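You operate a simulated robot arm through the tools that you are given. There is no shell and no other tool. Be economical: measure what you need, move in short steps, check, and stop when the job is done.

The job below is to be done with a simulated robot arm. You get a single attempt, and the scene is never put back.

## Task
Fit the yellow peg in the teal boat and stand the boat on the felt.
Fine: hold the boat in the vice for the fit; vice knob back at free. Where these are worked on the way, their far stop is far enough and under half their travel is too little: vice knob.

Only the result counts: the job must be done as asked and must still hold three seconds after the hand-in. Knocking over, shifting, dropping, spilling or breaking anything else fails it.

## Robot
A 6-joint arm with a two-finger parallel gripper, fixed in place. Base frame: the origin is at the foot of the arm, x ahead of it, y to its left, z up; the work surface is at about z = 0. Readings come in mm, degrees, newtons and seconds.
With the tool pointing down near the work surface it reaches from about 140 to 580 mm from the base axis. Its first joint turns from -66.0 to 66.0 degrees. Payload 2.1 kg.
Tool frame: the origin (TCP) lies between the finger pads and is the grasp point; the fingertips stand 30 mm ahead of it; z points along the fingers, y is the line along which they close. The gripper opens to 94 mm. The fingers are 28 mm wide and 10 mm thick; the gripper's body (50 by 96 mm) begins 55 mm behind the TCP.
Orientation is that of the tool frame in the base frame, as [roll, pitch, yaw] about the fixed x, y, z axes, in that order (R = Rz(yaw) Ry(pitch) Rx(roll)). With the fingers straight down and closing along the base's y, the tool's x points along the base's -x, its y along +y and its z along -z.

## Interface
- The arm moves only by the tool send_rows. Its argument "motion" is a list of rows, each an object of numbers (a shift or turn left out is 0, a gripper value left out holds the last): "dx", "dy", "dz": the shift along the base's x, y, z in units of 300 mm (1.0 is 300 mm); "ax", "ay", "az": the turn, a rotation vector about the base's x, y, z in units of 180 degrees (1.0 is 180 degrees). In form: [{"dx": .., "dy": .., "dz": .., "ax": .., "ay": .., "az": ..}, ...]. A call has 1 to 8 rows; each row is the pose to reach, as a shift and turn from the pose commanded when the call began. "gripper" is the opening in per cent of the stroke, from 0 (shut) to 100 (fully open), set as the call begins (left out, the last holds). A call with a number of a shift or a turn outside -1 to 1 is refused whole. Each row takes 0.2 s and may step no farther than 50 mm and 8.6 degrees from the row before; otherwise, or with a gripper value out of range, the whole call is refused. Where a pose cannot be reached the arm comes as near as it can. A force on the tool above 70 N (or 10 N above the force at the start of the call, whichever is more), or a blocked arm, ends the call early, and 0.2 s more pass. Each finger travels about 72 mm/s and halts on what it meets, pressing with about 36 N; the grip force reading is that of the motor and also rises with nothing between the fingers. The clock runs only during rows and for 0.2 s after the last one: add rows that repeat a pose to give the fingers time. The reply holds the time, the measured pose of the TCP, the force on the tool along the base axes, the opening and the grip force, in the units named above and with some noise, with the torque about the TCP (base axes, N m) and any sound that the robot's microphone picked up.
- Cameras (640 x 400 px; columns grow to the right, rows downward): "scene" is fixed at [36.2, -355.7, 496.1]; the picture's right is [0.92, -0.40, 0.00], its down [-0.19, -0.43, -0.88] and it looks along [0.35, 0.81, -0.47] (base axes); focal length 348 px, centre (320, 200). "wrist" rides on the gripper at [76, 14, -102] in the tool frame; the picture's right is [-0.18, 0.98, 0.00], its down [-0.75, -0.14, -0.64] and it looks along [-0.63, -0.12, 0.77] (tool axes); focal length 243 px, centre (320, 200). There is no depth. A picture from a camera that has moved, and an enlarged one, comes with that camera's place and axes in the base frame and with its lens.
- get_image(camera): a new picture of that camera. The clock stands still meanwhile.
- zoom(camera, box): a new picture of the part [left, top, right, bottom] of that camera's present view, enlarged. The clock stands still meanwhile.
- job_done(): hands the job in; it is judged then, once.

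Work in short steps. Places have to be worked out from the pictures, the camera data and where the tool is seen: move nearer, look again, correct. Check each grasp and each placing, and mend what went wrong. You have 120 turns and 64 pictures in all, those below and enlarged ones among them. Open the gripper and draw the arm clear of the work before you hand the job in, unless the task says otherwise; then end with one line.

The tools are called by a JSON object that holds its "op" and its "data". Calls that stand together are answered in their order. send_rows: Moves the arm, as the interface text tells. Its arguments: {"type":"object","properties":{"motion":{"type":"array","items":{"type":"object","properties":{"dx":{"type":"number"},"dy":{"type":"number"},"dz":{"type":"number"},"ax":{"type":"number"},"ay":{"type":"number"},"az":{"type":"number"}}}},"gripper":{"type":"number"}},"required":["motion"]} The other tools are called the same way: get_image (camera) takes a picture; zoom (camera, box) takes an enlarged picture of a part of a camera's view; job_done () hands the job in.

At the start:

```text
clock: 0.0
ee_pos: [266.8, 67.7, 317.8]
ee_rot: [180.0, 0.0, 179.9]
contact_force: [0.7, 0.0, 0.1]
wrist_torque: [-0.01, 0.01, 0.0]
gripper_width: 94.1
gripper_force: 0.1
```

scene: 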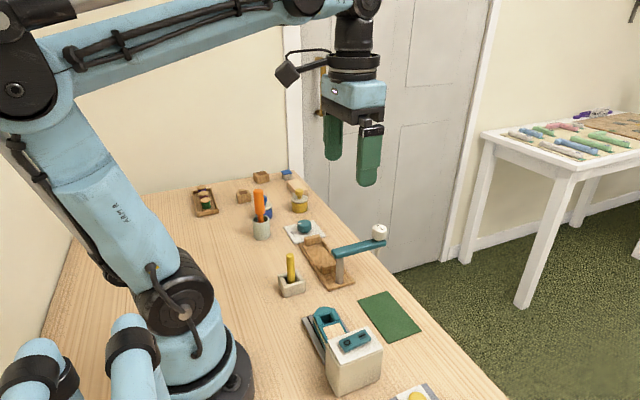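
wrist: 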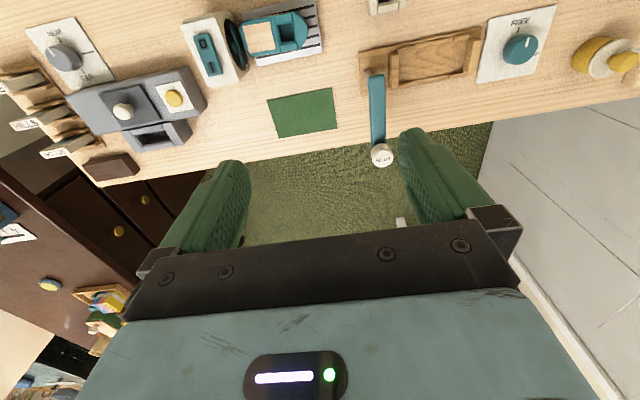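

I'll look more closely at both views to identify the boat, peg, vice and knob.

{"op": "zoom", "data": {"camera": "wrist", "box": [160, 0, 400, 150]}}

{"op": "zoom", "data": {"camera": "wrist", "box": [400, 0, 640, 150]}}

{"op": "zoom", "data": {"camera": "scene", "box": [180, 160, 340, 260]}}

{"op": "zoom", "data": {"camera": "scene", "box": [256, 240, 480, 400]}}

```text
2.67 times, centred on (280, 75) of wrist
camera zoom: at [191.5, 81.3, 419.7], right [0.18, 0.98, 0.0], down [0.75, -0.14, 0.64], along [0.63, -0.12, -0.77], focal length 647 px, centre (427, 533)
```

zoom: 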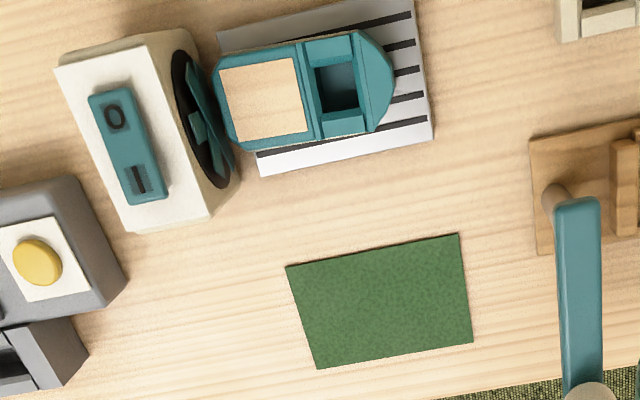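

```text
2.67 times, centred on (520, 75) of wrist
camera zoom: at [191.5, 81.3, 419.7], right [0.18, 0.98, 0.0], down [0.75, -0.14, 0.64], along [0.63, -0.12, -0.77], focal length 647 px, centre (-213, 533)
```

zoom: 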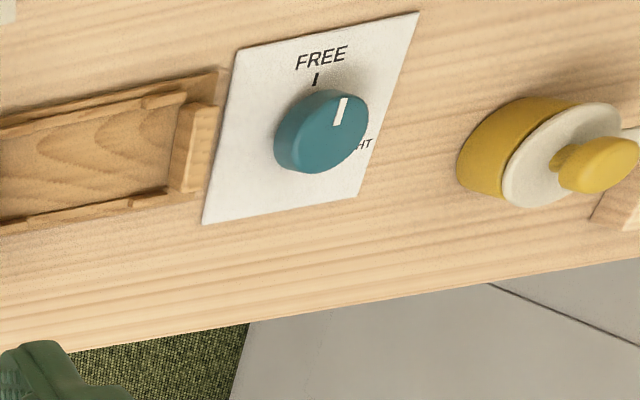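

```text
4.00 times, centred on (260, 210) of scene
camera zoom: at [36.2, -355.7, 496.1], right [0.92, -0.4, 0.0], down [-0.19, -0.43, -0.88], along [0.35, 0.81, -0.47], focal length 1391 px, centre (560, 160)
```

zoom: 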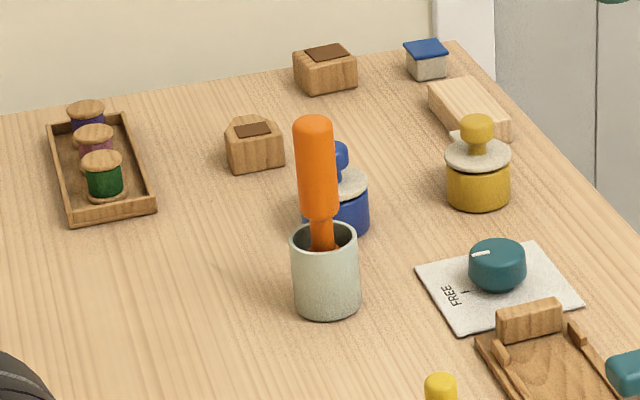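

```text
2.50 times, centred on (368, 320) of scene
camera zoom: at [36.2, -355.7, 496.1], right [0.92, -0.4, 0.0], down [-0.19, -0.43, -0.88], along [0.35, 0.81, -0.47], focal length 869 px, centre (200, -100)
```

zoom: 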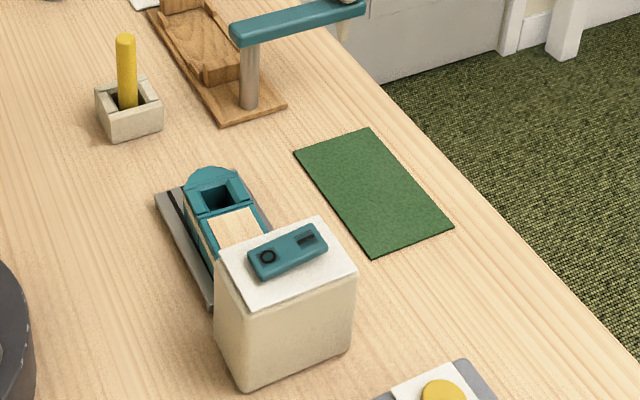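

The boat (about 217, 14) sits on a slatted plate by a switch box. The felt is around (337, 22), the peg around (210, 160), the wooden cradle with the teal arm around (290, 212), and the FREE/TIGHT knob around (298, 346). I'll move over to the cradle and knob and look again.

{"op": "send_rows", "data": {"motion": [{"dy": 0.16}, {"dy": 0.32}, {"dy": 0.48}]}}

{"op": "get_image", "data": {"camera": "wrist"}}

{"op": "zoom", "data": {"camera": "wrist", "box": [200, 0, 440, 150]}}

```text
clock: 0.8
ee_pos: [266.5, 212.5, 317.6]
ee_rot: [180.0, 0.0, 180.0]
contact_force: [0.7, 1.0, -0.5]
wrist_torque: [0.0, 0.06, -0.02]
gripper_width: 94.1
gripper_force: 0.0
```

```text
57 pictures are left
camera wrist: at [190.8, 225.6, 420.9], right [0.18, 0.98, 0.0], down [0.75, -0.14, 0.64], along [0.63, -0.12, -0.77], focal length 243 px, centre (320, 200)
```

wrist: 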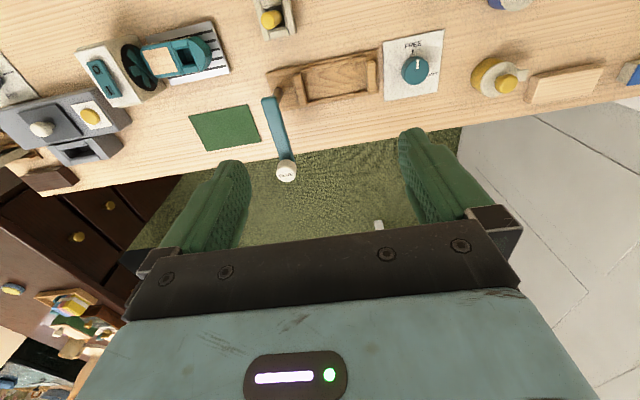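

```text
2.67 times, centred on (320, 75) of wrist
camera zoom: at [190.8, 225.6, 420.9], right [0.18, 0.98, 0.0], down [0.75, -0.14, 0.64], along [0.63, -0.12, -0.77], focal length 647 px, centre (320, 533)
```

zoom: 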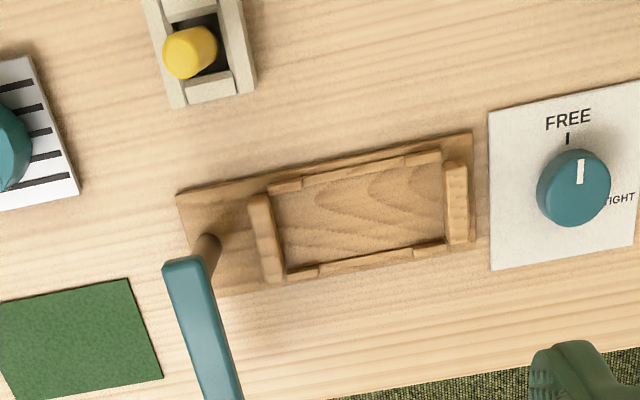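

The cradle has end blocks that could be jaws, and the knob reads FREE and TIGHT. I'll check the lever cap, the boat end by the black disc, and the peg.

{"op": "zoom", "data": {"camera": "scene", "box": [270, 210, 430, 310]}}

{"op": "zoom", "data": {"camera": "wrist", "box": [70, 20, 300, 190]}}

```text
4.00 times, centred on (350, 260) of scene
camera zoom: at [36.1, -355.7, 496.1], right [0.92, -0.4, 0.0], down [-0.19, -0.43, -0.88], along [0.35, 0.81, -0.47], focal length 1391 px, centre (200, -40)
```

zoom: 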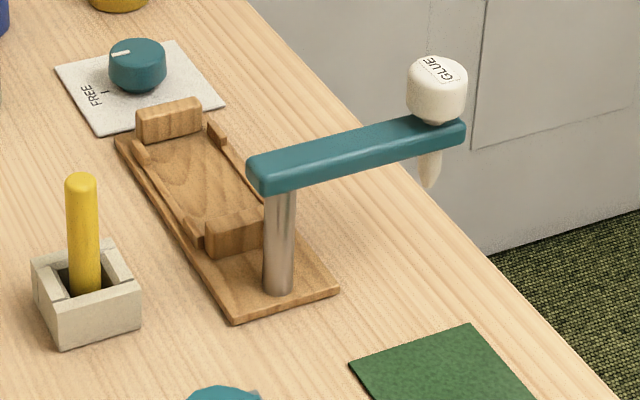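

```text
2.35 times, centred on (185, 105) of wrist
camera zoom: at [190.8, 225.6, 420.9], right [0.18, 0.98, 0.0], down [0.75, -0.14, 0.64], along [0.63, -0.12, -0.77], focal length 571 px, centre (638, 424)
```

zoom: 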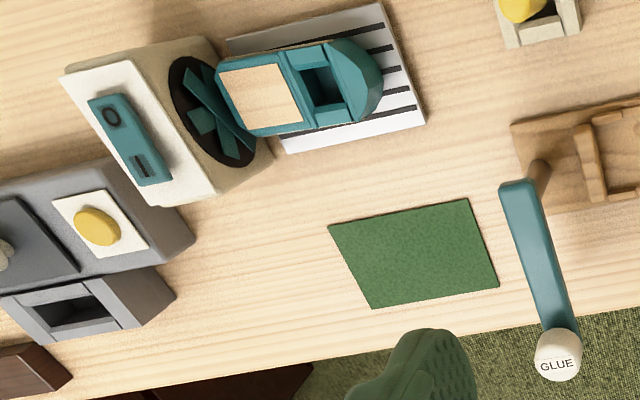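

The dispenser arm is glue and the white box is a fan; neither is needed for this job. Next I'll turn the gripper by -90° so it closes along x, and move toward the boat for a close look.

{"op": "send_rows", "data": {"motion": [{"az": -0.0465, "dy": -0.07}, {"az": -0.093, "dy": -0.14}, {"az": -0.1395, "dy": -0.21}, {"az": -0.186, "dy": -0.28}, {"az": -0.2325, "dy": -0.35}, {"az": -0.279, "dy": -0.42}, {"az": -0.3255, "dy": -0.49}, {"az": -0.372, "dy": -0.56}]}}

{"op": "send_rows", "data": {"motion": [{"az": -0.0465, "dx": -0.05, "dz": -0.08}, {"az": -0.093, "dx": -0.1, "dz": -0.16}, {"az": -0.128, "dx": -0.165, "dz": -0.28}, {"az": -0.128, "dx": -0.165, "dz": -0.39}]}}

{"op": "get_image", "data": {"camera": "wrist"}}

```text
clock: 2.6
ee_pos: [267.0, 43.2, 317.8]
ee_rot: [180.0, 0.0, 112.9]
contact_force: [0.1, 0.4, 0.4]
wrist_torque: [0.0, -0.01, 0.03]
gripper_width: 94.1
gripper_force: 0.2
```

```text
clock: 3.6
ee_pos: [216.5, 44.8, 200.9]
ee_rot: [179.9, 0.0, 89.9]
contact_force: [0.1, 0.4, 0.5]
wrist_torque: [0.01, 0.01, 0.02]
gripper_width: 94.1
gripper_force: 0.0
```

```text
53 pictures are left
camera wrist: at [232.2, 118.9, 302.8], right [0.98, -0.19, 0.0], down [-0.14, -0.75, 0.64], along [-0.12, -0.63, -0.77], focal length 243 px, centre (320, 200)
```

wrist: 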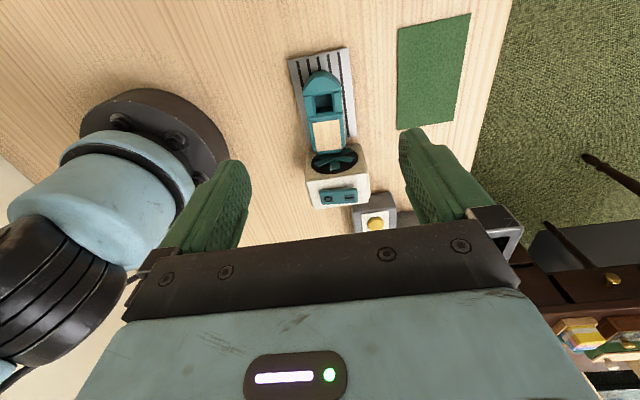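

The boat lies between the fingers in this view. I'll zoom in to measure it.

{"op": "zoom", "data": {"camera": "wrist", "box": [260, 40, 400, 215]}}

{"op": "zoom", "data": {"camera": "scene", "box": [300, 295, 390, 400]}}

```text
2.29 times, centred on (330, 128) of wrist
camera zoom: at [232.2, 118.9, 302.8], right [0.98, -0.19, 0.0], down [-0.14, -0.75, 0.64], along [-0.12, -0.63, -0.77], focal length 555 px, centre (297, 366)
```

zoom: 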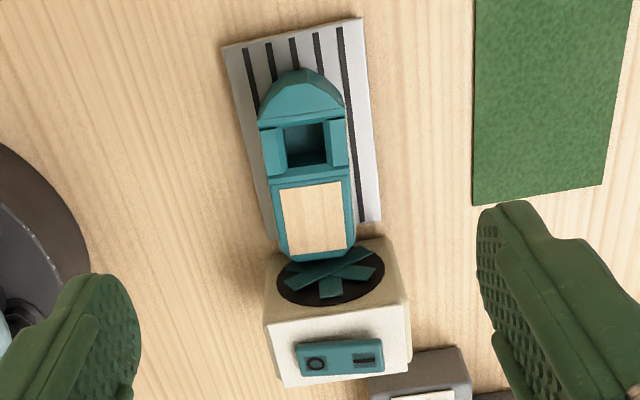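

```text
3.81 times, centred on (345, 348) of scene
camera zoom: at [36.2, -355.7, 496.1], right [0.92, -0.4, 0.0], down [-0.19, -0.43, -0.88], along [0.35, 0.81, -0.47], focal length 1325 px, centre (225, -362)
```

zoom: 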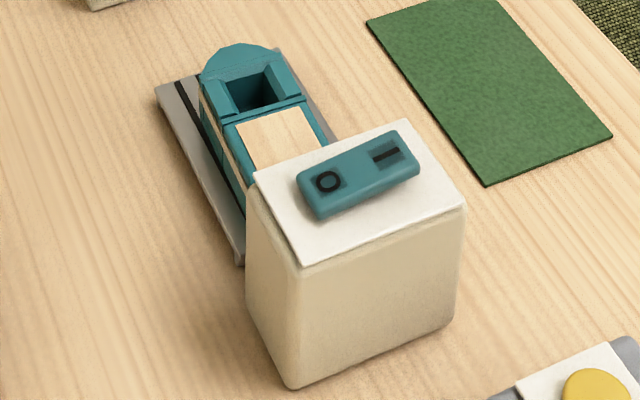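

The boat is about 40 mm wide and its top is at z ≈ 39. Its centre is near (218, 18) and it is yawed about 2.5° clockwise. I'll go down with the fingers opened to about 70 mm, to TCP z ≈ 51 (tips about 18 mm below the boat top), and check just before closing.

{"op": "send_rows", "data": {"motion": [{"dx": 0.005, "dy": -0.089, "az": -0.0139, "dz": -0.12}, {"dx": 0.005, "dy": -0.089, "az": -0.0139, "dz": -0.25}, {"dx": 0.005, "dy": -0.089, "az": -0.0139, "dz": -0.38}, {"dx": 0.005, "dy": -0.089, "az": -0.0139, "dz": -0.44}], "gripper": 75}}

{"op": "get_image", "data": {"camera": "wrist"}}

{"op": "zoom", "data": {"camera": "scene", "box": [240, 230, 440, 390]}}

```text
clock: 4.6
ee_pos: [218.3, 16.6, 67.8]
ee_rot: [-179.9, 0.0, 87.5]
contact_force: [-0.1, 0.1, 0.5]
wrist_torque: [-0.01, 0.0, -0.01]
gripper_width: 70.5
gripper_force: 0.0
```

```text
50 pictures are left
camera wrist: at [236.8, 91.9, 170.6], right [0.97, -0.23, 0.0], down [-0.17, -0.75, 0.64], along [-0.15, -0.63, -0.77], focal length 243 px, centre (320, 200)
```

wrist: 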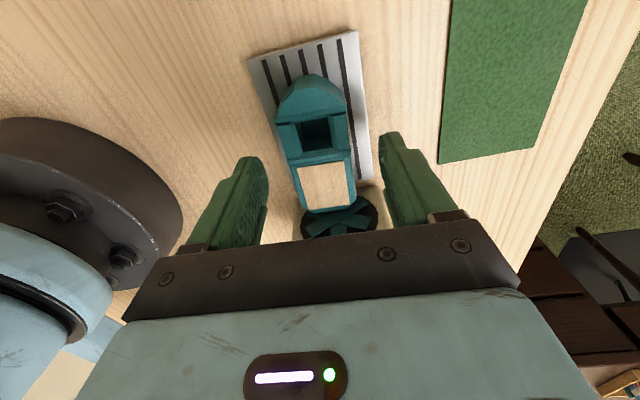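

```text
2.50 times, centred on (340, 310) of scene
camera zoom: at [36.2, -355.7, 496.1], right [0.92, -0.4, 0.0], down [-0.19, -0.43, -0.88], along [0.35, 0.81, -0.47], focal length 869 px, centre (270, -75)
```

zoom: 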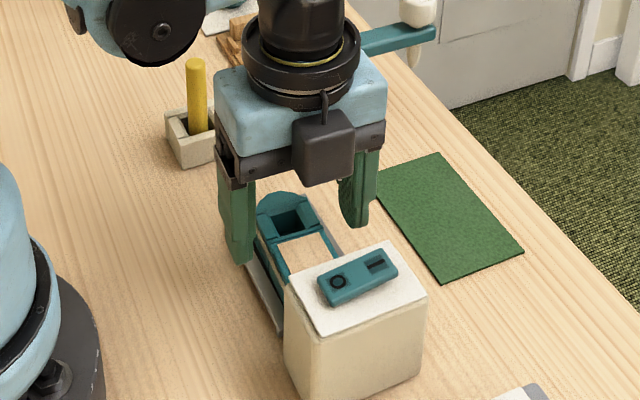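

The fingers straddle the boat evenly and are clear of the fan. I'll go down the last 17 mm and close.

{"op": "send_rows", "data": {"motion": [{"dz": -0.028}, {"dz": -0.056}]}}

{"op": "send_rows", "data": {"motion": [{}, {}, {}, {}], "gripper": 0}}

{"op": "send_rows", "data": {"motion": [{"dz": 0.05}, {"dz": 0.12}, {"dz": 0.25}]}}

{"op": "get_image", "data": {"camera": "wrist"}}

{"op": "zoom", "data": {"camera": "scene", "box": [240, 200, 440, 390]}}

```text
clock: 5.2
ee_pos: [218.8, 16.0, 51.1]
ee_rot: [-180.0, 0.0, 87.5]
contact_force: [0.0, 0.2, -0.1]
wrist_torque: [0.02, 0.01, 0.0]
gripper_width: 70.5
gripper_force: 0.1
```

```text
clock: 6.2
ee_pos: [218.1, 17.9, 50.7]
ee_rot: [-179.9, 0.0, 87.5]
contact_force: [0.2, 0.1, 0.2]
wrist_torque: [0.0, 0.0, 0.03]
gripper_width: 39.2
gripper_force: 36.0
```

```text
clock: 7.0
ee_pos: [218.2, 16.7, 126.0]
ee_rot: [-179.9, 0.0, 87.6]
contact_force: [0.3, 0.4, -0.1]
wrist_torque: [-0.02, -0.01, 0.03]
gripper_width: 0.0
gripper_force: 33.1
```

```text
48 pictures are left
camera wrist: at [236.6, 92.0, 229.1], right [0.97, -0.23, 0.0], down [-0.17, -0.75, 0.64], along [-0.15, -0.63, -0.77], focal length 243 px, centre (320, 200)
```

wrist: 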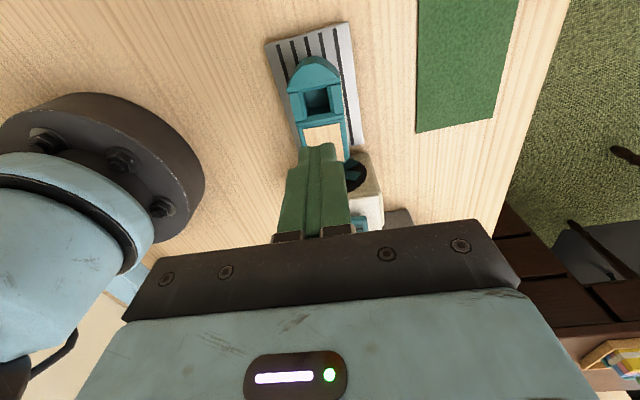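

```text
2.11 times, centred on (340, 295) of scene
camera zoom: at [36.1, -355.7, 496.1], right [0.92, -0.4, 0.0], down [-0.19, -0.43, -0.88], along [0.35, 0.81, -0.47], focal length 732 px, centre (278, 0)
```

zoom: 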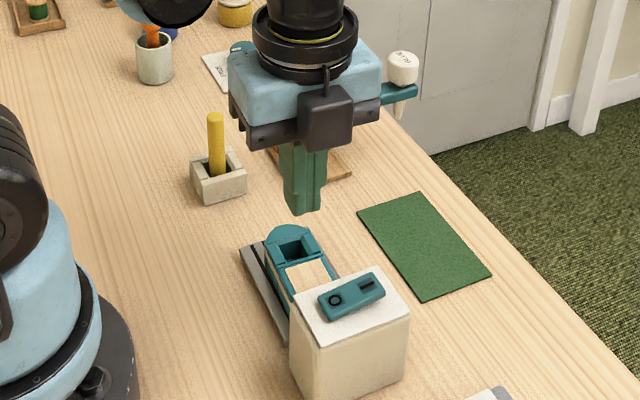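

The fingers closed on 39 mm of boat but slipped off during the lift, and the boat looks unmoved. I'll grip 10 mm lower and lift slowly.

{"op": "send_rows", "data": {"motion": [{}, {}, {}, {"dz": -0.1}, {"dz": -0.2}, {"dz": -0.26}, {"dz": -0.285}], "gripper": 75}}

{"op": "send_rows", "data": {"motion": [{}, {}, {}, {}], "gripper": 0}}

{"op": "send_rows", "data": {"motion": [{"dz": 0.01}, {"dz": 0.02}]}}

```text
clock: 8.6
ee_pos: [218.7, 17.1, 41.0]
ee_rot: [-180.0, 0.0, 87.5]
contact_force: [-0.7, -0.2, 0.1]
wrist_torque: [0.02, 0.02, 0.02]
gripper_width: 70.6
gripper_force: 0.0
```

```text
clock: 9.5
ee_pos: [217.2, 15.5, 41.5]
ee_rot: [-179.6, 0.0, 87.4]
contact_force: [-4.8, 0.4, 29.1]
wrist_torque: [0.07, -0.61, -0.07]
gripper_width: 43.3
gripper_force: 35.9
stopped in row 4: the force on the tool passed its limit at 74 N (the readings are from after the stop); the commanded pose is now the measured one
```

```text
clock: 10.1
ee_pos: [218.1, 16.0, 46.9]
ee_rot: [-179.7, 0.1, 87.5]
contact_force: [-1.1, -0.3, 0.4]
wrist_torque: [0.01, 0.01, 0.0]
gripper_width: 43.3
gripper_force: 36.0
```

The grip now reads 43 mm after the 6 mm lift. I'll check whether the boat came up.

{"op": "zoom", "data": {"camera": "scene", "box": [290, 260, 390, 370]}}

{"op": "zoom", "data": {"camera": "wrist", "box": [220, 20, 420, 240]}}

```text
3.64 times, centred on (340, 315) of scene
camera zoom: at [36.2, -355.7, 496.1], right [0.92, -0.4, 0.0], down [-0.19, -0.43, -0.88], along [0.35, 0.81, -0.47], focal length 1265 px, centre (247, -218)
```

zoom: 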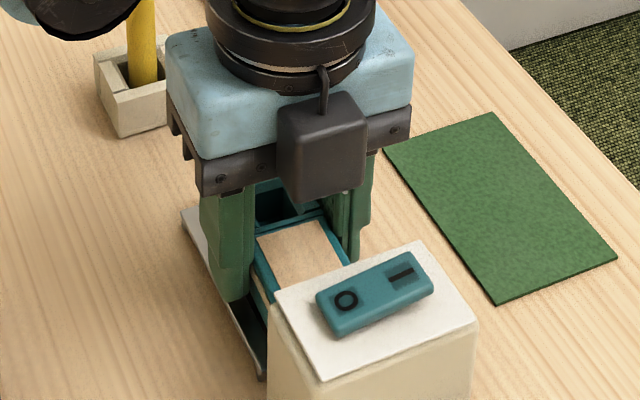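

```text
1.82 times, centred on (320, 130) of wrist
camera zoom: at [236.1, 91.4, 149.5], right [0.97, -0.23, -0.01], down [-0.17, -0.75, 0.64], along [-0.15, -0.63, -0.77], focal length 441 px, centre (320, 327)
```

zoom: 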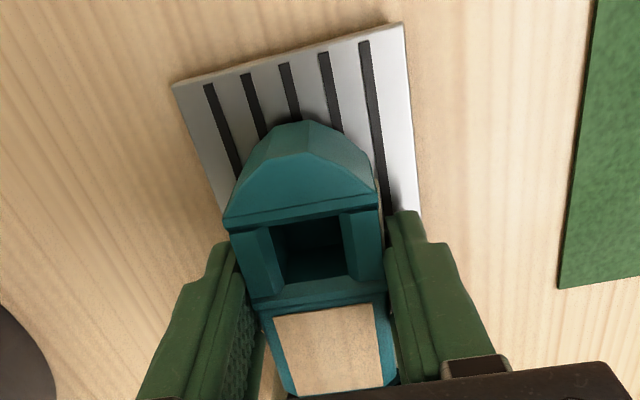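

It looks gripped. I'll lift a little more and read the width.

{"op": "send_rows", "data": {"motion": [{"dz": 0.02}, {"dz": 0.05}, {"dz": 0.1}]}}

{"op": "zoom", "data": {"camera": "wrist", "box": [220, 20, 420, 240]}}

{"op": "zoom", "data": {"camera": "scene", "box": [270, 230, 410, 370]}}

```text
clock: 10.9
ee_pos: [216.5, 17.9, 76.9]
ee_rot: [-179.7, 0.1, 87.3]
contact_force: [0.4, 1.1, -1.0]
wrist_torque: [0.01, -0.03, 0.01]
gripper_width: 43.1
gripper_force: 35.5
```

```text
1.82 times, centred on (320, 130) of wrist
camera zoom: at [236.0, 91.9, 180.2], right [0.97, -0.23, -0.01], down [-0.17, -0.75, 0.64], along [-0.15, -0.63, -0.77], focal length 441 px, centre (320, 327)
```

zoom: 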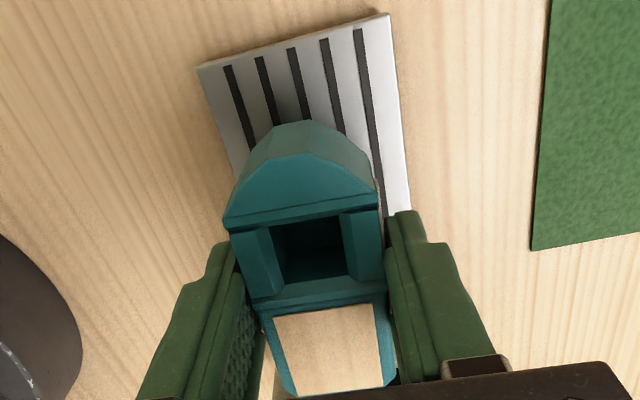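

```text
2.86 times, centred on (340, 300) of scene
camera zoom: at [36.2, -355.7, 496.1], right [0.92, -0.4, 0.0], down [-0.19, -0.43, -0.88], along [0.35, 0.81, -0.47], focal length 994 px, centre (263, -86)
```

zoom: 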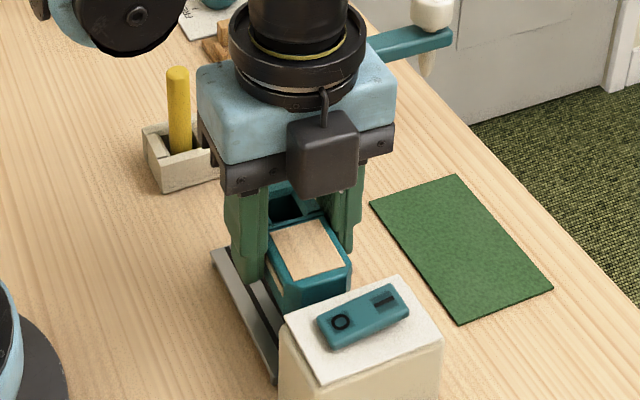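

The boat is held level. I'll raise it and carry it high to above the cradle at (297, 228), squaring the yaw on the way.

{"op": "send_rows", "data": {"motion": [{"dz": 0.16}, {"dz": 0.32}, {"dz": 0.38, "dx": 0.05, "dy": 0.12}, {"dz": 0.38, "dx": 0.1, "dy": 0.26, "az": 0.007}, {"dz": 0.38, "dx": 0.16, "dy": 0.4, "az": 0.0144}, {"dz": 0.38, "dx": 0.22, "dy": 0.54, "az": 0.0144}, {"dz": 0.38, "dx": 0.268, "dy": 0.68, "az": 0.0144}, {"dz": 0.38, "dx": 0.268, "dy": 0.7, "az": 0.0144}]}}

{"op": "get_image", "data": {"camera": "wrist"}}

{"op": "get_image", "data": {"camera": "scene"}}

```text
clock: 12.7
ee_pos: [298.6, 226.8, 191.1]
ee_rot: [-179.7, 0.0, 90.0]
contact_force: [-0.1, -0.3, -1.0]
wrist_torque: [0.01, 0.03, -0.04]
gripper_width: 43.2
gripper_force: 36.1
```

```text
42 pictures are left
camera wrist: at [313.2, 302.5, 293.8], right [0.98, -0.18, -0.01], down [-0.14, -0.75, 0.64], along [-0.12, -0.63, -0.77], focal length 243 px, centre (320, 200)
```

wrist: 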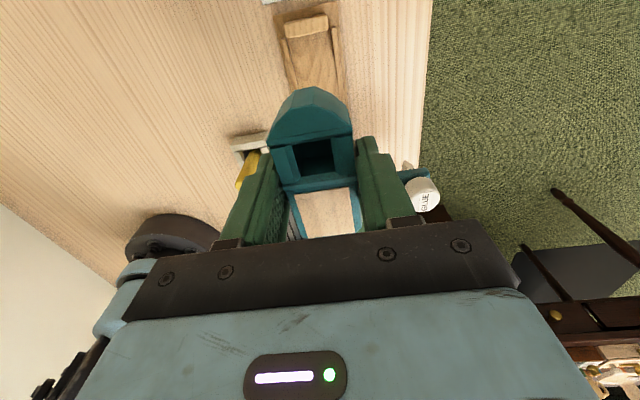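

```text
41 pictures are left
```

scene: 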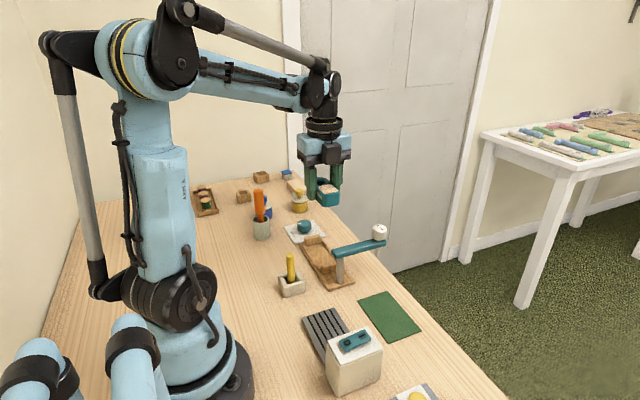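

The boat is safely held above the cradle. I'll zoom both views to fix the cradle position accurately.

{"op": "zoom", "data": {"camera": "scene", "box": [280, 210, 380, 300]}}

{"op": "zoom", "data": {"camera": "wrist", "box": [240, 0, 380, 140]}}

```text
4.44 times, centred on (330, 255) of scene
camera zoom: at [36.2, -355.7, 496.1], right [0.92, -0.4, 0.0], down [-0.19, -0.43, -0.88], along [0.35, 0.81, -0.47], focal length 1546 px, centre (276, -44)
```

zoom: 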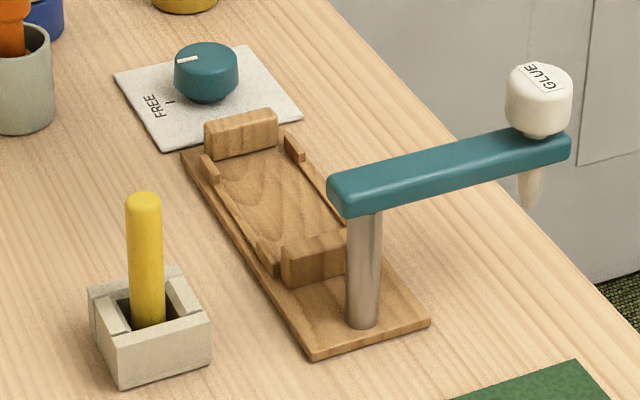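

```text
2.86 times, centred on (310, 70) of wrist
camera zoom: at [313.2, 302.5, 293.8], right [0.98, -0.18, -0.01], down [-0.14, -0.75, 0.64], along [-0.12, -0.63, -0.77], focal length 693 px, centre (349, 571)
```

zoom: 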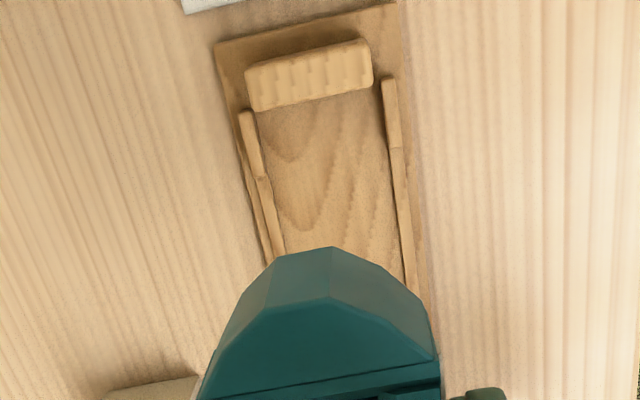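

The slot is about x 273–319, y 179–276. The boat's bow is about 41 mm ahead of the TCP and its stern about 46 mm behind, so the TCP should go to about (296.3, 230.5). I'll descend partway, then look at how the fingers sit on the hull relative to the cradle walls.

{"op": "send_rows", "data": {"motion": [{"dx": -0.0077, "dy": 0.0123, "dz": -0.13}, {"dx": -0.0077, "dy": 0.0123, "dz": -0.26}, {"dx": -0.0077, "dy": 0.0123, "dz": -0.37}]}}

{"op": "zoom", "data": {"camera": "scene", "box": [280, 190, 400, 290]}}

{"op": "zoom", "data": {"camera": "wrist", "box": [220, 0, 420, 200]}}

```text
clock: 13.5
ee_pos: [296.2, 230.1, 78.4]
ee_rot: [-179.7, 0.0, 90.0]
contact_force: [0.7, -0.1, -0.7]
wrist_torque: [-0.03, 0.01, 0.01]
gripper_width: 43.1
gripper_force: 36.1
```

```text
4.00 times, centred on (340, 240) of scene
camera zoom: at [36.2, -355.7, 496.1], right [0.92, -0.4, 0.0], down [-0.19, -0.43, -0.88], along [0.35, 0.81, -0.47], focal length 1391 px, centre (240, 40)
```

zoom: 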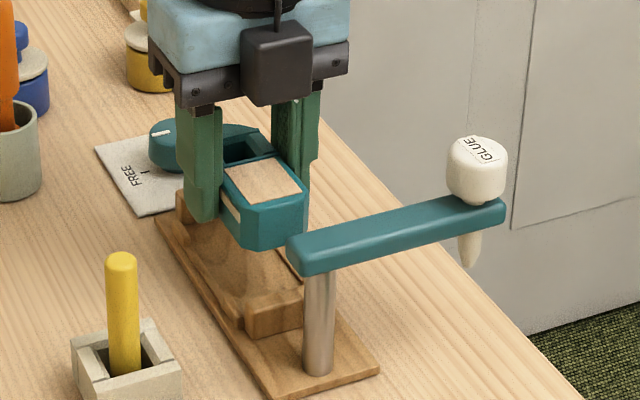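

```text
2.00 times, centred on (320, 100) of wrist
camera zoom: at [311.3, 305.9, 182.1], right [0.98, -0.18, -0.01], down [-0.14, -0.75, 0.64], along [-0.12, -0.63, -0.77], focal length 485 px, centre (320, 400)
```

zoom: 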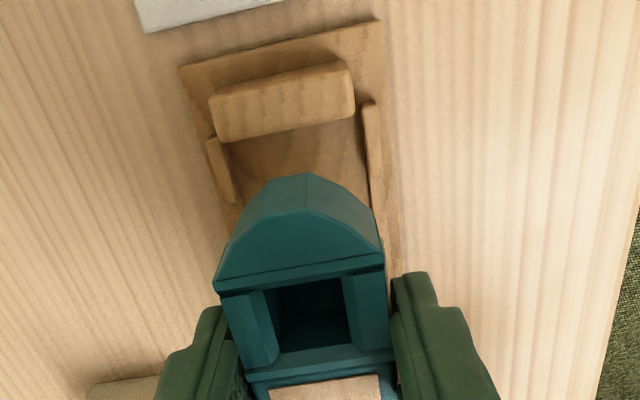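

The hull sits right above the slot. I'll nudge +0.8 mm in x and descend in small steps, watching the force.

{"op": "send_rows", "data": {"motion": [{"dx": 0.003, "dz": -0.05}, {"dx": 0.003, "dz": -0.085}]}}

{"op": "send_rows", "data": {"motion": [{"dz": -0.01}, {"dz": -0.017}]}}

```text
clock: 14.1
ee_pos: [297.5, 230.1, 54.0]
ee_rot: [-179.7, 0.0, 90.0]
contact_force: [-0.4, -0.2, -0.1]
wrist_torque: [-0.02, -0.02, -0.01]
gripper_width: 43.3
gripper_force: 36.4
```

```text
clock: 14.7
ee_pos: [297.0, 231.0, 50.2]
ee_rot: [-179.7, -0.1, 89.9]
contact_force: [-0.3, -0.6, -0.3]
wrist_torque: [0.04, -0.03, -0.01]
gripper_width: 43.2
gripper_force: 36.2
```

{"op": "zoom", "data": {"camera": "wrist", "box": [220, 0, 420, 200]}}

{"op": "zoom", "data": {"camera": "scene", "box": [280, 190, 380, 290]}}

```text
2.00 times, centred on (320, 100) of wrist
camera zoom: at [312.2, 306.2, 151.8], right [0.98, -0.18, -0.01], down [-0.14, -0.75, 0.64], along [-0.12, -0.63, -0.77], focal length 485 px, centre (320, 400)
```

zoom: 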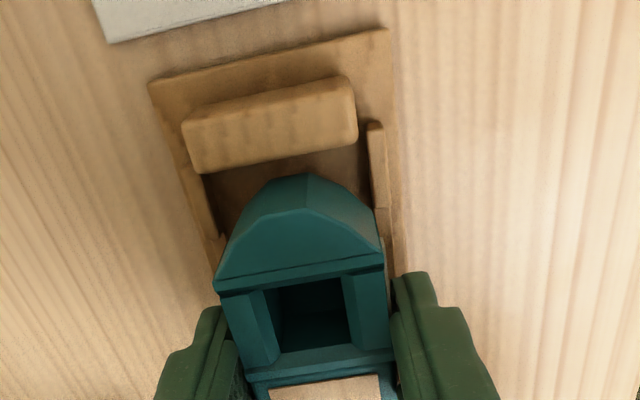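

```text
4.00 times, centred on (330, 240) of scene
camera zoom: at [36.2, -355.7, 496.1], right [0.92, -0.4, 0.0], down [-0.19, -0.43, -0.88], along [0.35, 0.81, -0.47], focal length 1391 px, centre (280, 40)
```

zoom: 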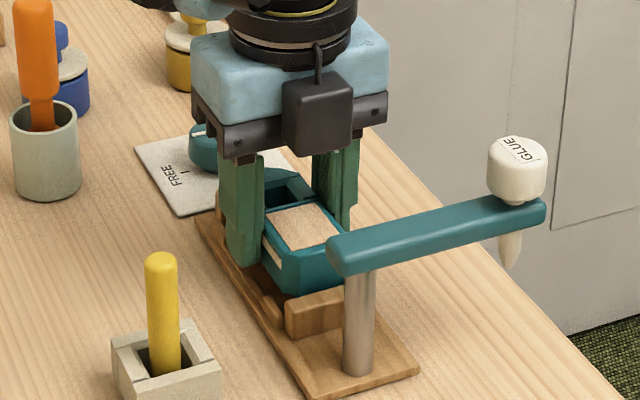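

Alignment still looks good. I'll continue down to feel for contact, with a 0.5 mm shift back in x.

{"op": "send_rows", "data": {"motion": [{"dx": -0.0015, "dz": -0.01}, {"dx": -0.0015, "dz": -0.017}]}}

{"op": "send_rows", "data": {"motion": [{"dz": -0.007}, {"dz": -0.012}]}}

```text
clock: 15.3
ee_pos: [295.7, 230.8, 44.2]
ee_rot: [-179.8, 0.0, 90.1]
contact_force: [-0.1, 0.7, -0.7]
wrist_torque: [0.0, -0.01, -0.01]
gripper_width: 43.7
gripper_force: 36.0
```

```text
clock: 15.9
ee_pos: [295.3, 231.8, 40.2]
ee_rot: [-179.7, 0.1, 90.1]
contact_force: [-0.2, 0.2, -0.3]
wrist_torque: [0.0, 0.0, -0.01]
gripper_width: 43.3
gripper_force: 36.3
```

There's no contact yet at z ≈ 40. I'll continue in 2–3 mm steps.

{"op": "send_rows", "data": {"motion": [{"dz": -0.006}, {"dz": -0.01}]}}

{"op": "zoom", "data": {"camera": "wrist", "box": [220, 0, 420, 200]}}

```text
clock: 16.5
ee_pos: [296.7, 230.2, 39.6]
ee_rot: [-179.7, 0.1, 90.0]
contact_force: [-1.8, -1.0, 16.8]
wrist_torque: [0.16, -0.34, 0.02]
gripper_width: 43.1
gripper_force: 35.9
stopped in row 2: the force on the tool passed its limit at 81 N (the readings are from after the stop); the commanded pose is now the measured one
```

```text
2.00 times, centred on (320, 100) of wrist
camera zoom: at [311.6, 306.0, 142.5], right [0.98, -0.18, -0.01], down [-0.14, -0.75, 0.64], along [-0.12, -0.63, -0.77], focal length 485 px, centre (320, 400)
```

zoom: 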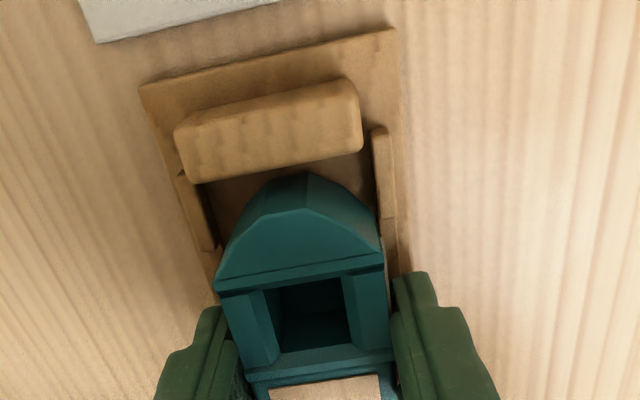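

Contact is at z ≈ 39.6 with the boat inside the slot. I'll release and raise.

{"op": "send_rows", "data": {"motion": [{}, {}, {}], "gripper": 65}}

{"op": "send_rows", "data": {"motion": [{"dz": 0.06}, {"dz": 0.2}, {"dz": 0.34}]}}

{"op": "get_image", "data": {"camera": "wrist"}}

{"op": "zoom", "data": {"camera": "scene", "box": [280, 200, 380, 300]}}

```text
clock: 17.3
ee_pos: [294.9, 230.1, 39.6]
ee_rot: [-179.4, 0.1, 90.2]
contact_force: [-25.9, -0.4, 48.8]
wrist_torque: [0.26, -0.47, 0.05]
gripper_width: 45.6
gripper_force: 0.0
```

```text
clock: 18.1
ee_pos: [295.6, 231.4, 141.6]
ee_rot: [-179.7, 0.1, 89.9]
contact_force: [-0.4, -1.1, 0.1]
wrist_torque: [-0.01, -0.01, 0.02]
gripper_width: 61.2
gripper_force: 0.1
```

```text
33 pictures are left
camera wrist: at [311.5, 306.2, 243.8], right [0.98, -0.18, 0.0], down [-0.14, -0.75, 0.64], along [-0.12, -0.63, -0.77], focal length 243 px, centre (320, 200)
```

wrist: 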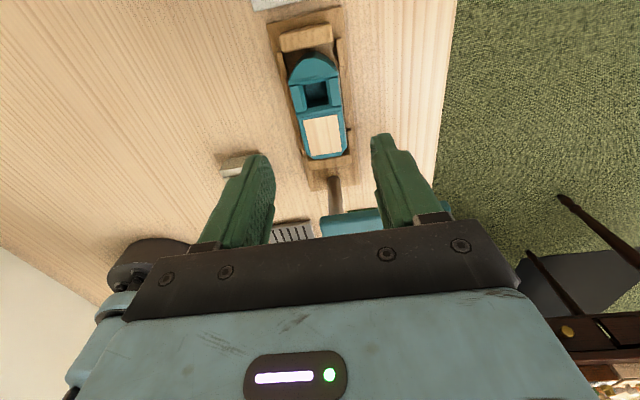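

```text
4.00 times, centred on (330, 250) of scene
camera zoom: at [36.2, -355.7, 496.1], right [0.92, -0.4, 0.0], down [-0.19, -0.43, -0.88], along [0.35, 0.81, -0.47], focal length 1391 px, centre (280, 0)
```

zoom: 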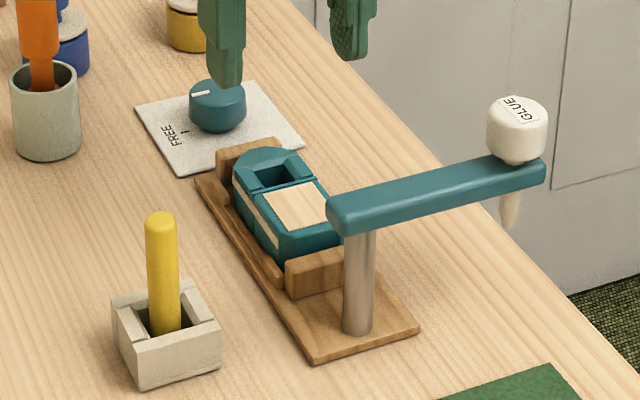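

The boat is seated in the cradle. Next I'll turn the gripper back to yaw 180 and hover over the knob (about 296, 346) to measure its rotation range.

{"op": "send_rows", "data": {"motion": [{"az": 0.0465, "dy": 0.05, "dz": 0.03}, {"az": 0.093, "dy": 0.1, "dz": 0.06}, {"az": 0.1395, "dy": 0.15, "dz": 0.1}, {"az": 0.186, "dy": 0.2, "dz": 0.1}, {"az": 0.2325, "dy": 0.25, "dz": 0.1}, {"az": 0.279, "dy": 0.3, "dz": 0.1}, {"az": 0.3255, "dy": 0.35, "dz": 0.1}, {"az": 0.372, "dy": 0.38, "dz": 0.1}]}}

{"op": "send_rows", "data": {"motion": [{"az": 0.0465}, {"az": 0.093}, {"az": 0.128}]}}

{"op": "zoom", "data": {"camera": "wrist", "box": [220, 20, 440, 200]}}

```text
clock: 19.9
ee_pos: [295.7, 344.0, 171.9]
ee_rot: [-179.7, 0.0, 157.2]
contact_force: [-0.6, 0.4, -0.1]
wrist_torque: [-0.02, 0.01, 0.02]
gripper_width: 61.1
gripper_force: 0.1
```

```text
clock: 20.7
ee_pos: [296.0, 344.1, 171.8]
ee_rot: [-179.7, 0.1, -179.8]
contact_force: [0.1, -0.5, 0.9]
wrist_torque: [-0.02, 0.02, 0.03]
gripper_width: 61.3
gripper_force: 0.1
```

```text
2.22 times, centred on (330, 110) of wrist
camera zoom: at [220.4, 358.2, 273.9], right [0.18, 0.98, -0.01], down [0.75, -0.14, 0.64], along [0.63, -0.12, -0.77], focal length 539 px, centre (298, 400)
```

zoom: 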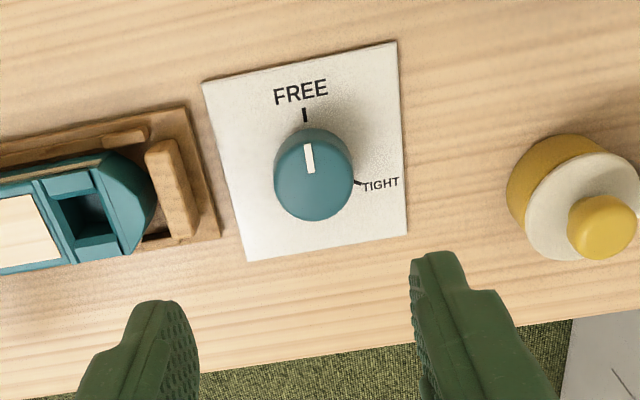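

The knob centre is at about (300, 351) with a radius of about 17 mm. It points at FREE, and TIGHT is about 120° clockwise. I'll start at yaw 200, go down around it and grip.

{"op": "send_rows", "data": {"motion": [{"dx": 0.0133, "dy": 0.022, "az": 0.04}, {"dx": 0.0133, "dy": 0.022, "az": 0.08, "dz": -0.1}, {"dx": 0.0133, "dy": 0.022, "az": 0.111, "dz": -0.22}, {"dx": 0.0133, "dy": 0.022, "az": 0.111, "dz": -0.34}, {"dx": 0.0133, "dy": 0.022, "az": 0.111, "dz": -0.43}]}}

{"op": "zoom", "data": {"camera": "wrist", "box": [220, 20, 440, 220]}}

```text
clock: 21.9
ee_pos: [299.0, 351.2, 43.3]
ee_rot: [-179.8, 0.1, -159.9]
contact_force: [-0.3, 0.5, 0.4]
wrist_torque: [0.01, -0.01, -0.01]
gripper_width: 61.1
gripper_force: 0.0
```

```text
2.00 times, centred on (330, 120) of wrist
camera zoom: at [223.3, 338.3, 145.4], right [-0.16, 0.99, -0.01], down [0.75, 0.13, 0.64], along [0.64, 0.1, -0.77], focal length 485 px, centre (300, 360)
```

zoom: 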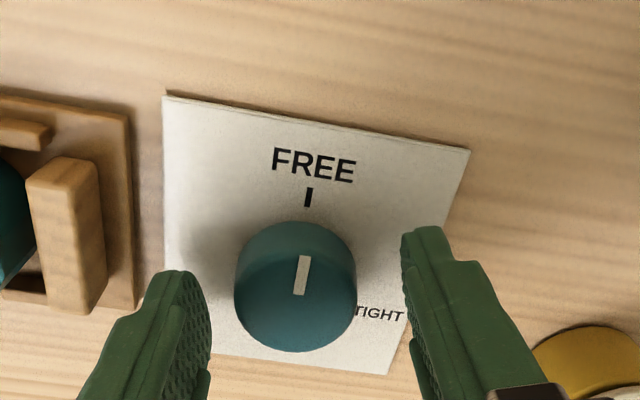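

The fingers straddle the knob. I'll close on it with a 1 mm correction.

{"op": "send_rows", "data": {"motion": [{"dx": -0.003, "dy": -0.003}, {"dx": -0.003, "dy": -0.003}, {"dx": -0.003, "dy": -0.003}, {"dx": -0.003, "dy": -0.003}], "gripper": 0}}

{"op": "send_rows", "data": {"motion": [{"az": -0.045}, {"az": -0.09}, {"az": -0.135}, {"az": -0.18}, {"az": -0.225}, {"az": -0.27}, {"az": -0.315}]}}

```text
clock: 22.9
ee_pos: [299.3, 350.1, 42.0]
ee_rot: [-179.5, 0.1, -160.1]
contact_force: [8.5, -5.1, -14.5]
wrist_torque: [-0.06, -0.21, -0.01]
gripper_width: 36.9
gripper_force: 45.0
```

```text
clock: 24.5
ee_pos: [299.6, 351.0, 42.1]
ee_rot: [-179.7, 0.1, 143.1]
contact_force: [11.9, 4.7, 10.6]
wrist_torque: [-0.27, -0.46, 0.03]
gripper_width: 37.2
gripper_force: 45.2
```

The knob turns freely, and the turn is at about 57°. I'll continue the rest of the way to the stop.

{"op": "send_rows", "data": {"motion": [{"az": -0.045}, {"az": -0.09}, {"az": -0.135}, {"az": -0.18}, {"az": -0.225}, {"az": -0.27}, {"az": -0.315}, {"az": -0.345}]}}

{"op": "zoom", "data": {"camera": "wrist", "box": [220, 60, 420, 240]}}

```text
clock: 26.3
ee_pos: [299.7, 350.9, 43.8]
ee_rot: [-179.9, -0.1, 81.0]
contact_force: [16.9, 8.1, 29.9]
wrist_torque: [-0.11, -0.46, -0.04]
gripper_width: 37.2
gripper_force: 45.6
```

```text
2.22 times, centred on (320, 150) of wrist
camera zoom: at [327.2, 422.5, 145.5], right [0.94, -0.34, 0.0], down [-0.26, -0.72, 0.64], along [-0.22, -0.6, -0.77], focal length 539 px, centre (320, 311)
```

zoom: 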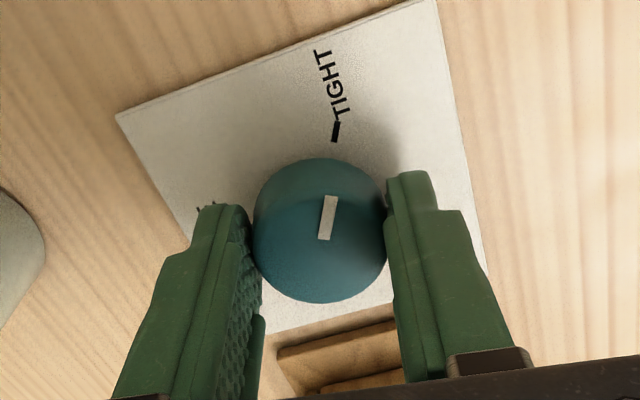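

The pointer is at TIGHT. I'll release, rise, and look at the vice and the hole.

{"op": "send_rows", "data": {"motion": [{}, {}, {"dz": 0.1}, {"dz": 0.25}, {"dz": 0.4}, {"dz": 0.45, "dy": -0.1}, {"dz": 0.45, "dy": -0.2}], "gripper": 65}}

{"op": "zoom", "data": {"camera": "wrist", "box": [220, 0, 420, 190]}}

{"op": "zoom", "data": {"camera": "scene", "box": [270, 210, 370, 300]}}

```text
clock: 27.9
ee_pos: [299.1, 288.5, 177.8]
ee_rot: [-179.8, 0.1, 81.2]
contact_force: [0.0, -0.8, -0.1]
wrist_torque: [0.05, 0.0, -0.02]
gripper_width: 61.5
gripper_force: 0.0
```

```text
2.11 times, centred on (320, 95) of wrist
camera zoom: at [325.8, 361.7, 280.9], right [0.94, -0.33, -0.01], down [-0.25, -0.72, 0.64], along [-0.22, -0.61, -0.77], focal length 511 px, centre (320, 421)
```

zoom: 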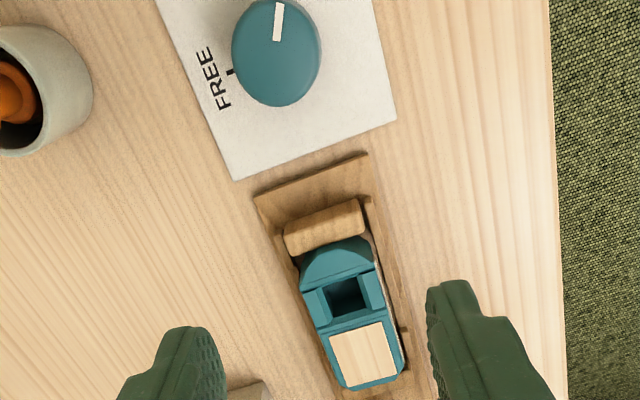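

```text
4.44 times, centred on (320, 255) of scene
camera zoom: at [36.2, -355.6, 496.1], right [0.92, -0.4, 0.0], down [-0.19, -0.43, -0.88], along [0.35, 0.81, -0.47], focal length 1546 px, centre (320, -44)
```

zoom: 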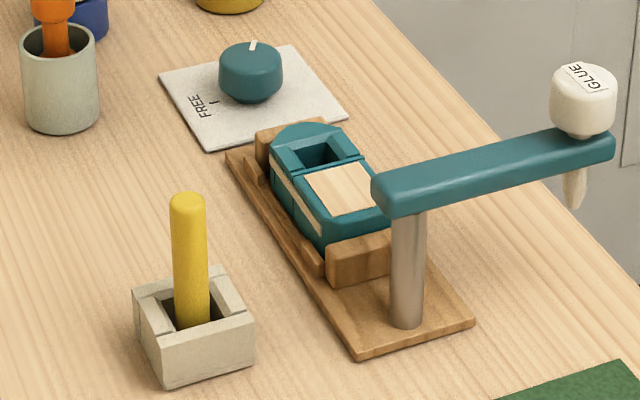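

The jaw is clamped on the boat. The peg is at about (199.5, 168.3) with its top at z ≈ 85 and a diameter of about 15 mm. I'll hover above it to refine.

{"op": "send_rows", "data": {"motion": [{"dx": -0.09, "dy": -0.1, "az": 0.02}, {"dx": -0.18, "dy": -0.2, "az": 0.0494}, {"dx": -0.26, "dy": -0.31, "az": 0.0494}, {"dx": -0.332, "dy": -0.4, "az": 0.0494}]}}

{"op": "zoom", "data": {"camera": "wrist", "box": [220, 20, 420, 200]}}

```text
clock: 28.9
ee_pos: [198.6, 170.3, 177.1]
ee_rot: [-179.7, 0.1, 90.1]
contact_force: [-0.5, 0.0, 0.3]
wrist_torque: [-0.02, -0.01, -0.02]
gripper_width: 60.8
gripper_force: 0.1
```

```text
2.22 times, centred on (320, 110) of wrist
camera zoom: at [213.9, 245.9, 280.0], right [0.98, -0.18, -0.01], down [-0.14, -0.75, 0.64], along [-0.12, -0.63, -0.77], focal length 539 px, centre (320, 400)
```

zoom: 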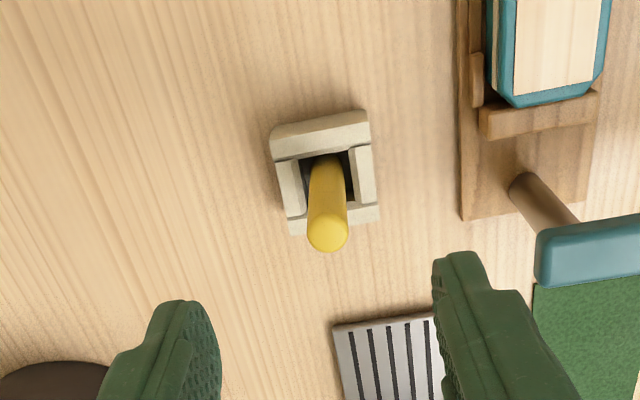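

The peg centre refines to about (200.5, 165). I'll descend to z ≈ 66 (tips at 36, above the holder) and close.

{"op": "send_rows", "data": {"motion": [{"dx": 0.004, "dy": -0.015, "dz": -0.12}, {"dx": 0.004, "dy": -0.015, "dz": -0.25}, {"dx": 0.004, "dy": -0.015, "dz": -0.37}]}}

{"op": "send_rows", "data": {"motion": [{}, {}, {}, {}], "gripper": 0}}

{"op": "send_rows", "data": {"motion": [{"dz": 0.05}, {"dz": 0.1}, {"dz": 0.2}, {"dz": 0.3}, {"dz": 0.38}]}}

{"op": "zoom", "data": {"camera": "wrist", "box": [220, 20, 420, 240]}}

{"op": "zoom", "data": {"camera": "scene", "box": [210, 140, 370, 300]}}

```text
clock: 29.7
ee_pos: [199.6, 166.6, 65.7]
ee_rot: [-179.7, 0.0, 90.1]
contact_force: [-1.2, 0.9, -0.2]
wrist_torque: [0.0, 0.0, 0.0]
gripper_width: 60.8
gripper_force: 0.0
```

```text
clock: 30.7
ee_pos: [200.0, 165.2, 66.8]
ee_rot: [-179.7, 0.0, 90.1]
contact_force: [-0.2, 0.6, 0.1]
wrist_torque: [-0.02, 0.02, 0.0]
gripper_width: 14.0
gripper_force: 36.0
```

```text
clock: 31.9
ee_pos: [200.1, 166.4, 180.9]
ee_rot: [-179.7, 0.1, 90.0]
contact_force: [0.0, -0.1, -0.7]
wrist_torque: [-0.02, 0.01, 0.01]
gripper_width: 13.7
gripper_force: 36.1
```

```text
1.82 times, centred on (320, 130) of wrist
camera zoom: at [216.1, 241.0, 283.8], right [0.98, -0.18, -0.01], down [-0.14, -0.75, 0.64], along [-0.12, -0.63, -0.77], focal length 441 px, centre (320, 327)
```

zoom: 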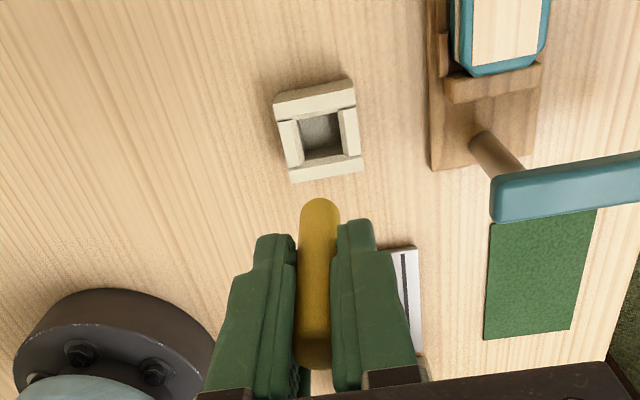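

```text
2.50 times, centred on (290, 220) of scene
camera zoom: at [36.2, -355.7, 496.1], right [0.92, -0.4, 0.0], down [-0.19, -0.43, -0.88], along [0.35, 0.81, -0.47], focal length 869 px, centre (395, 150)
```

zoom: 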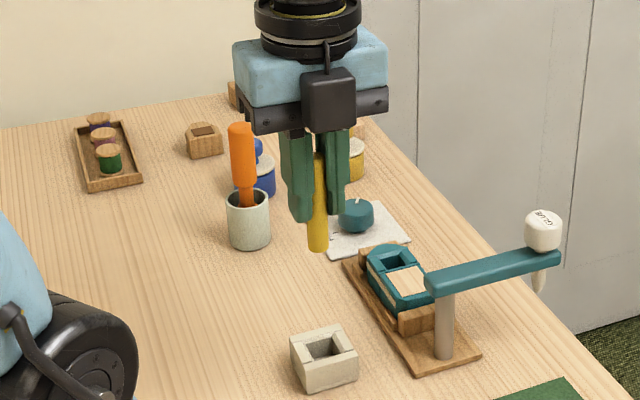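

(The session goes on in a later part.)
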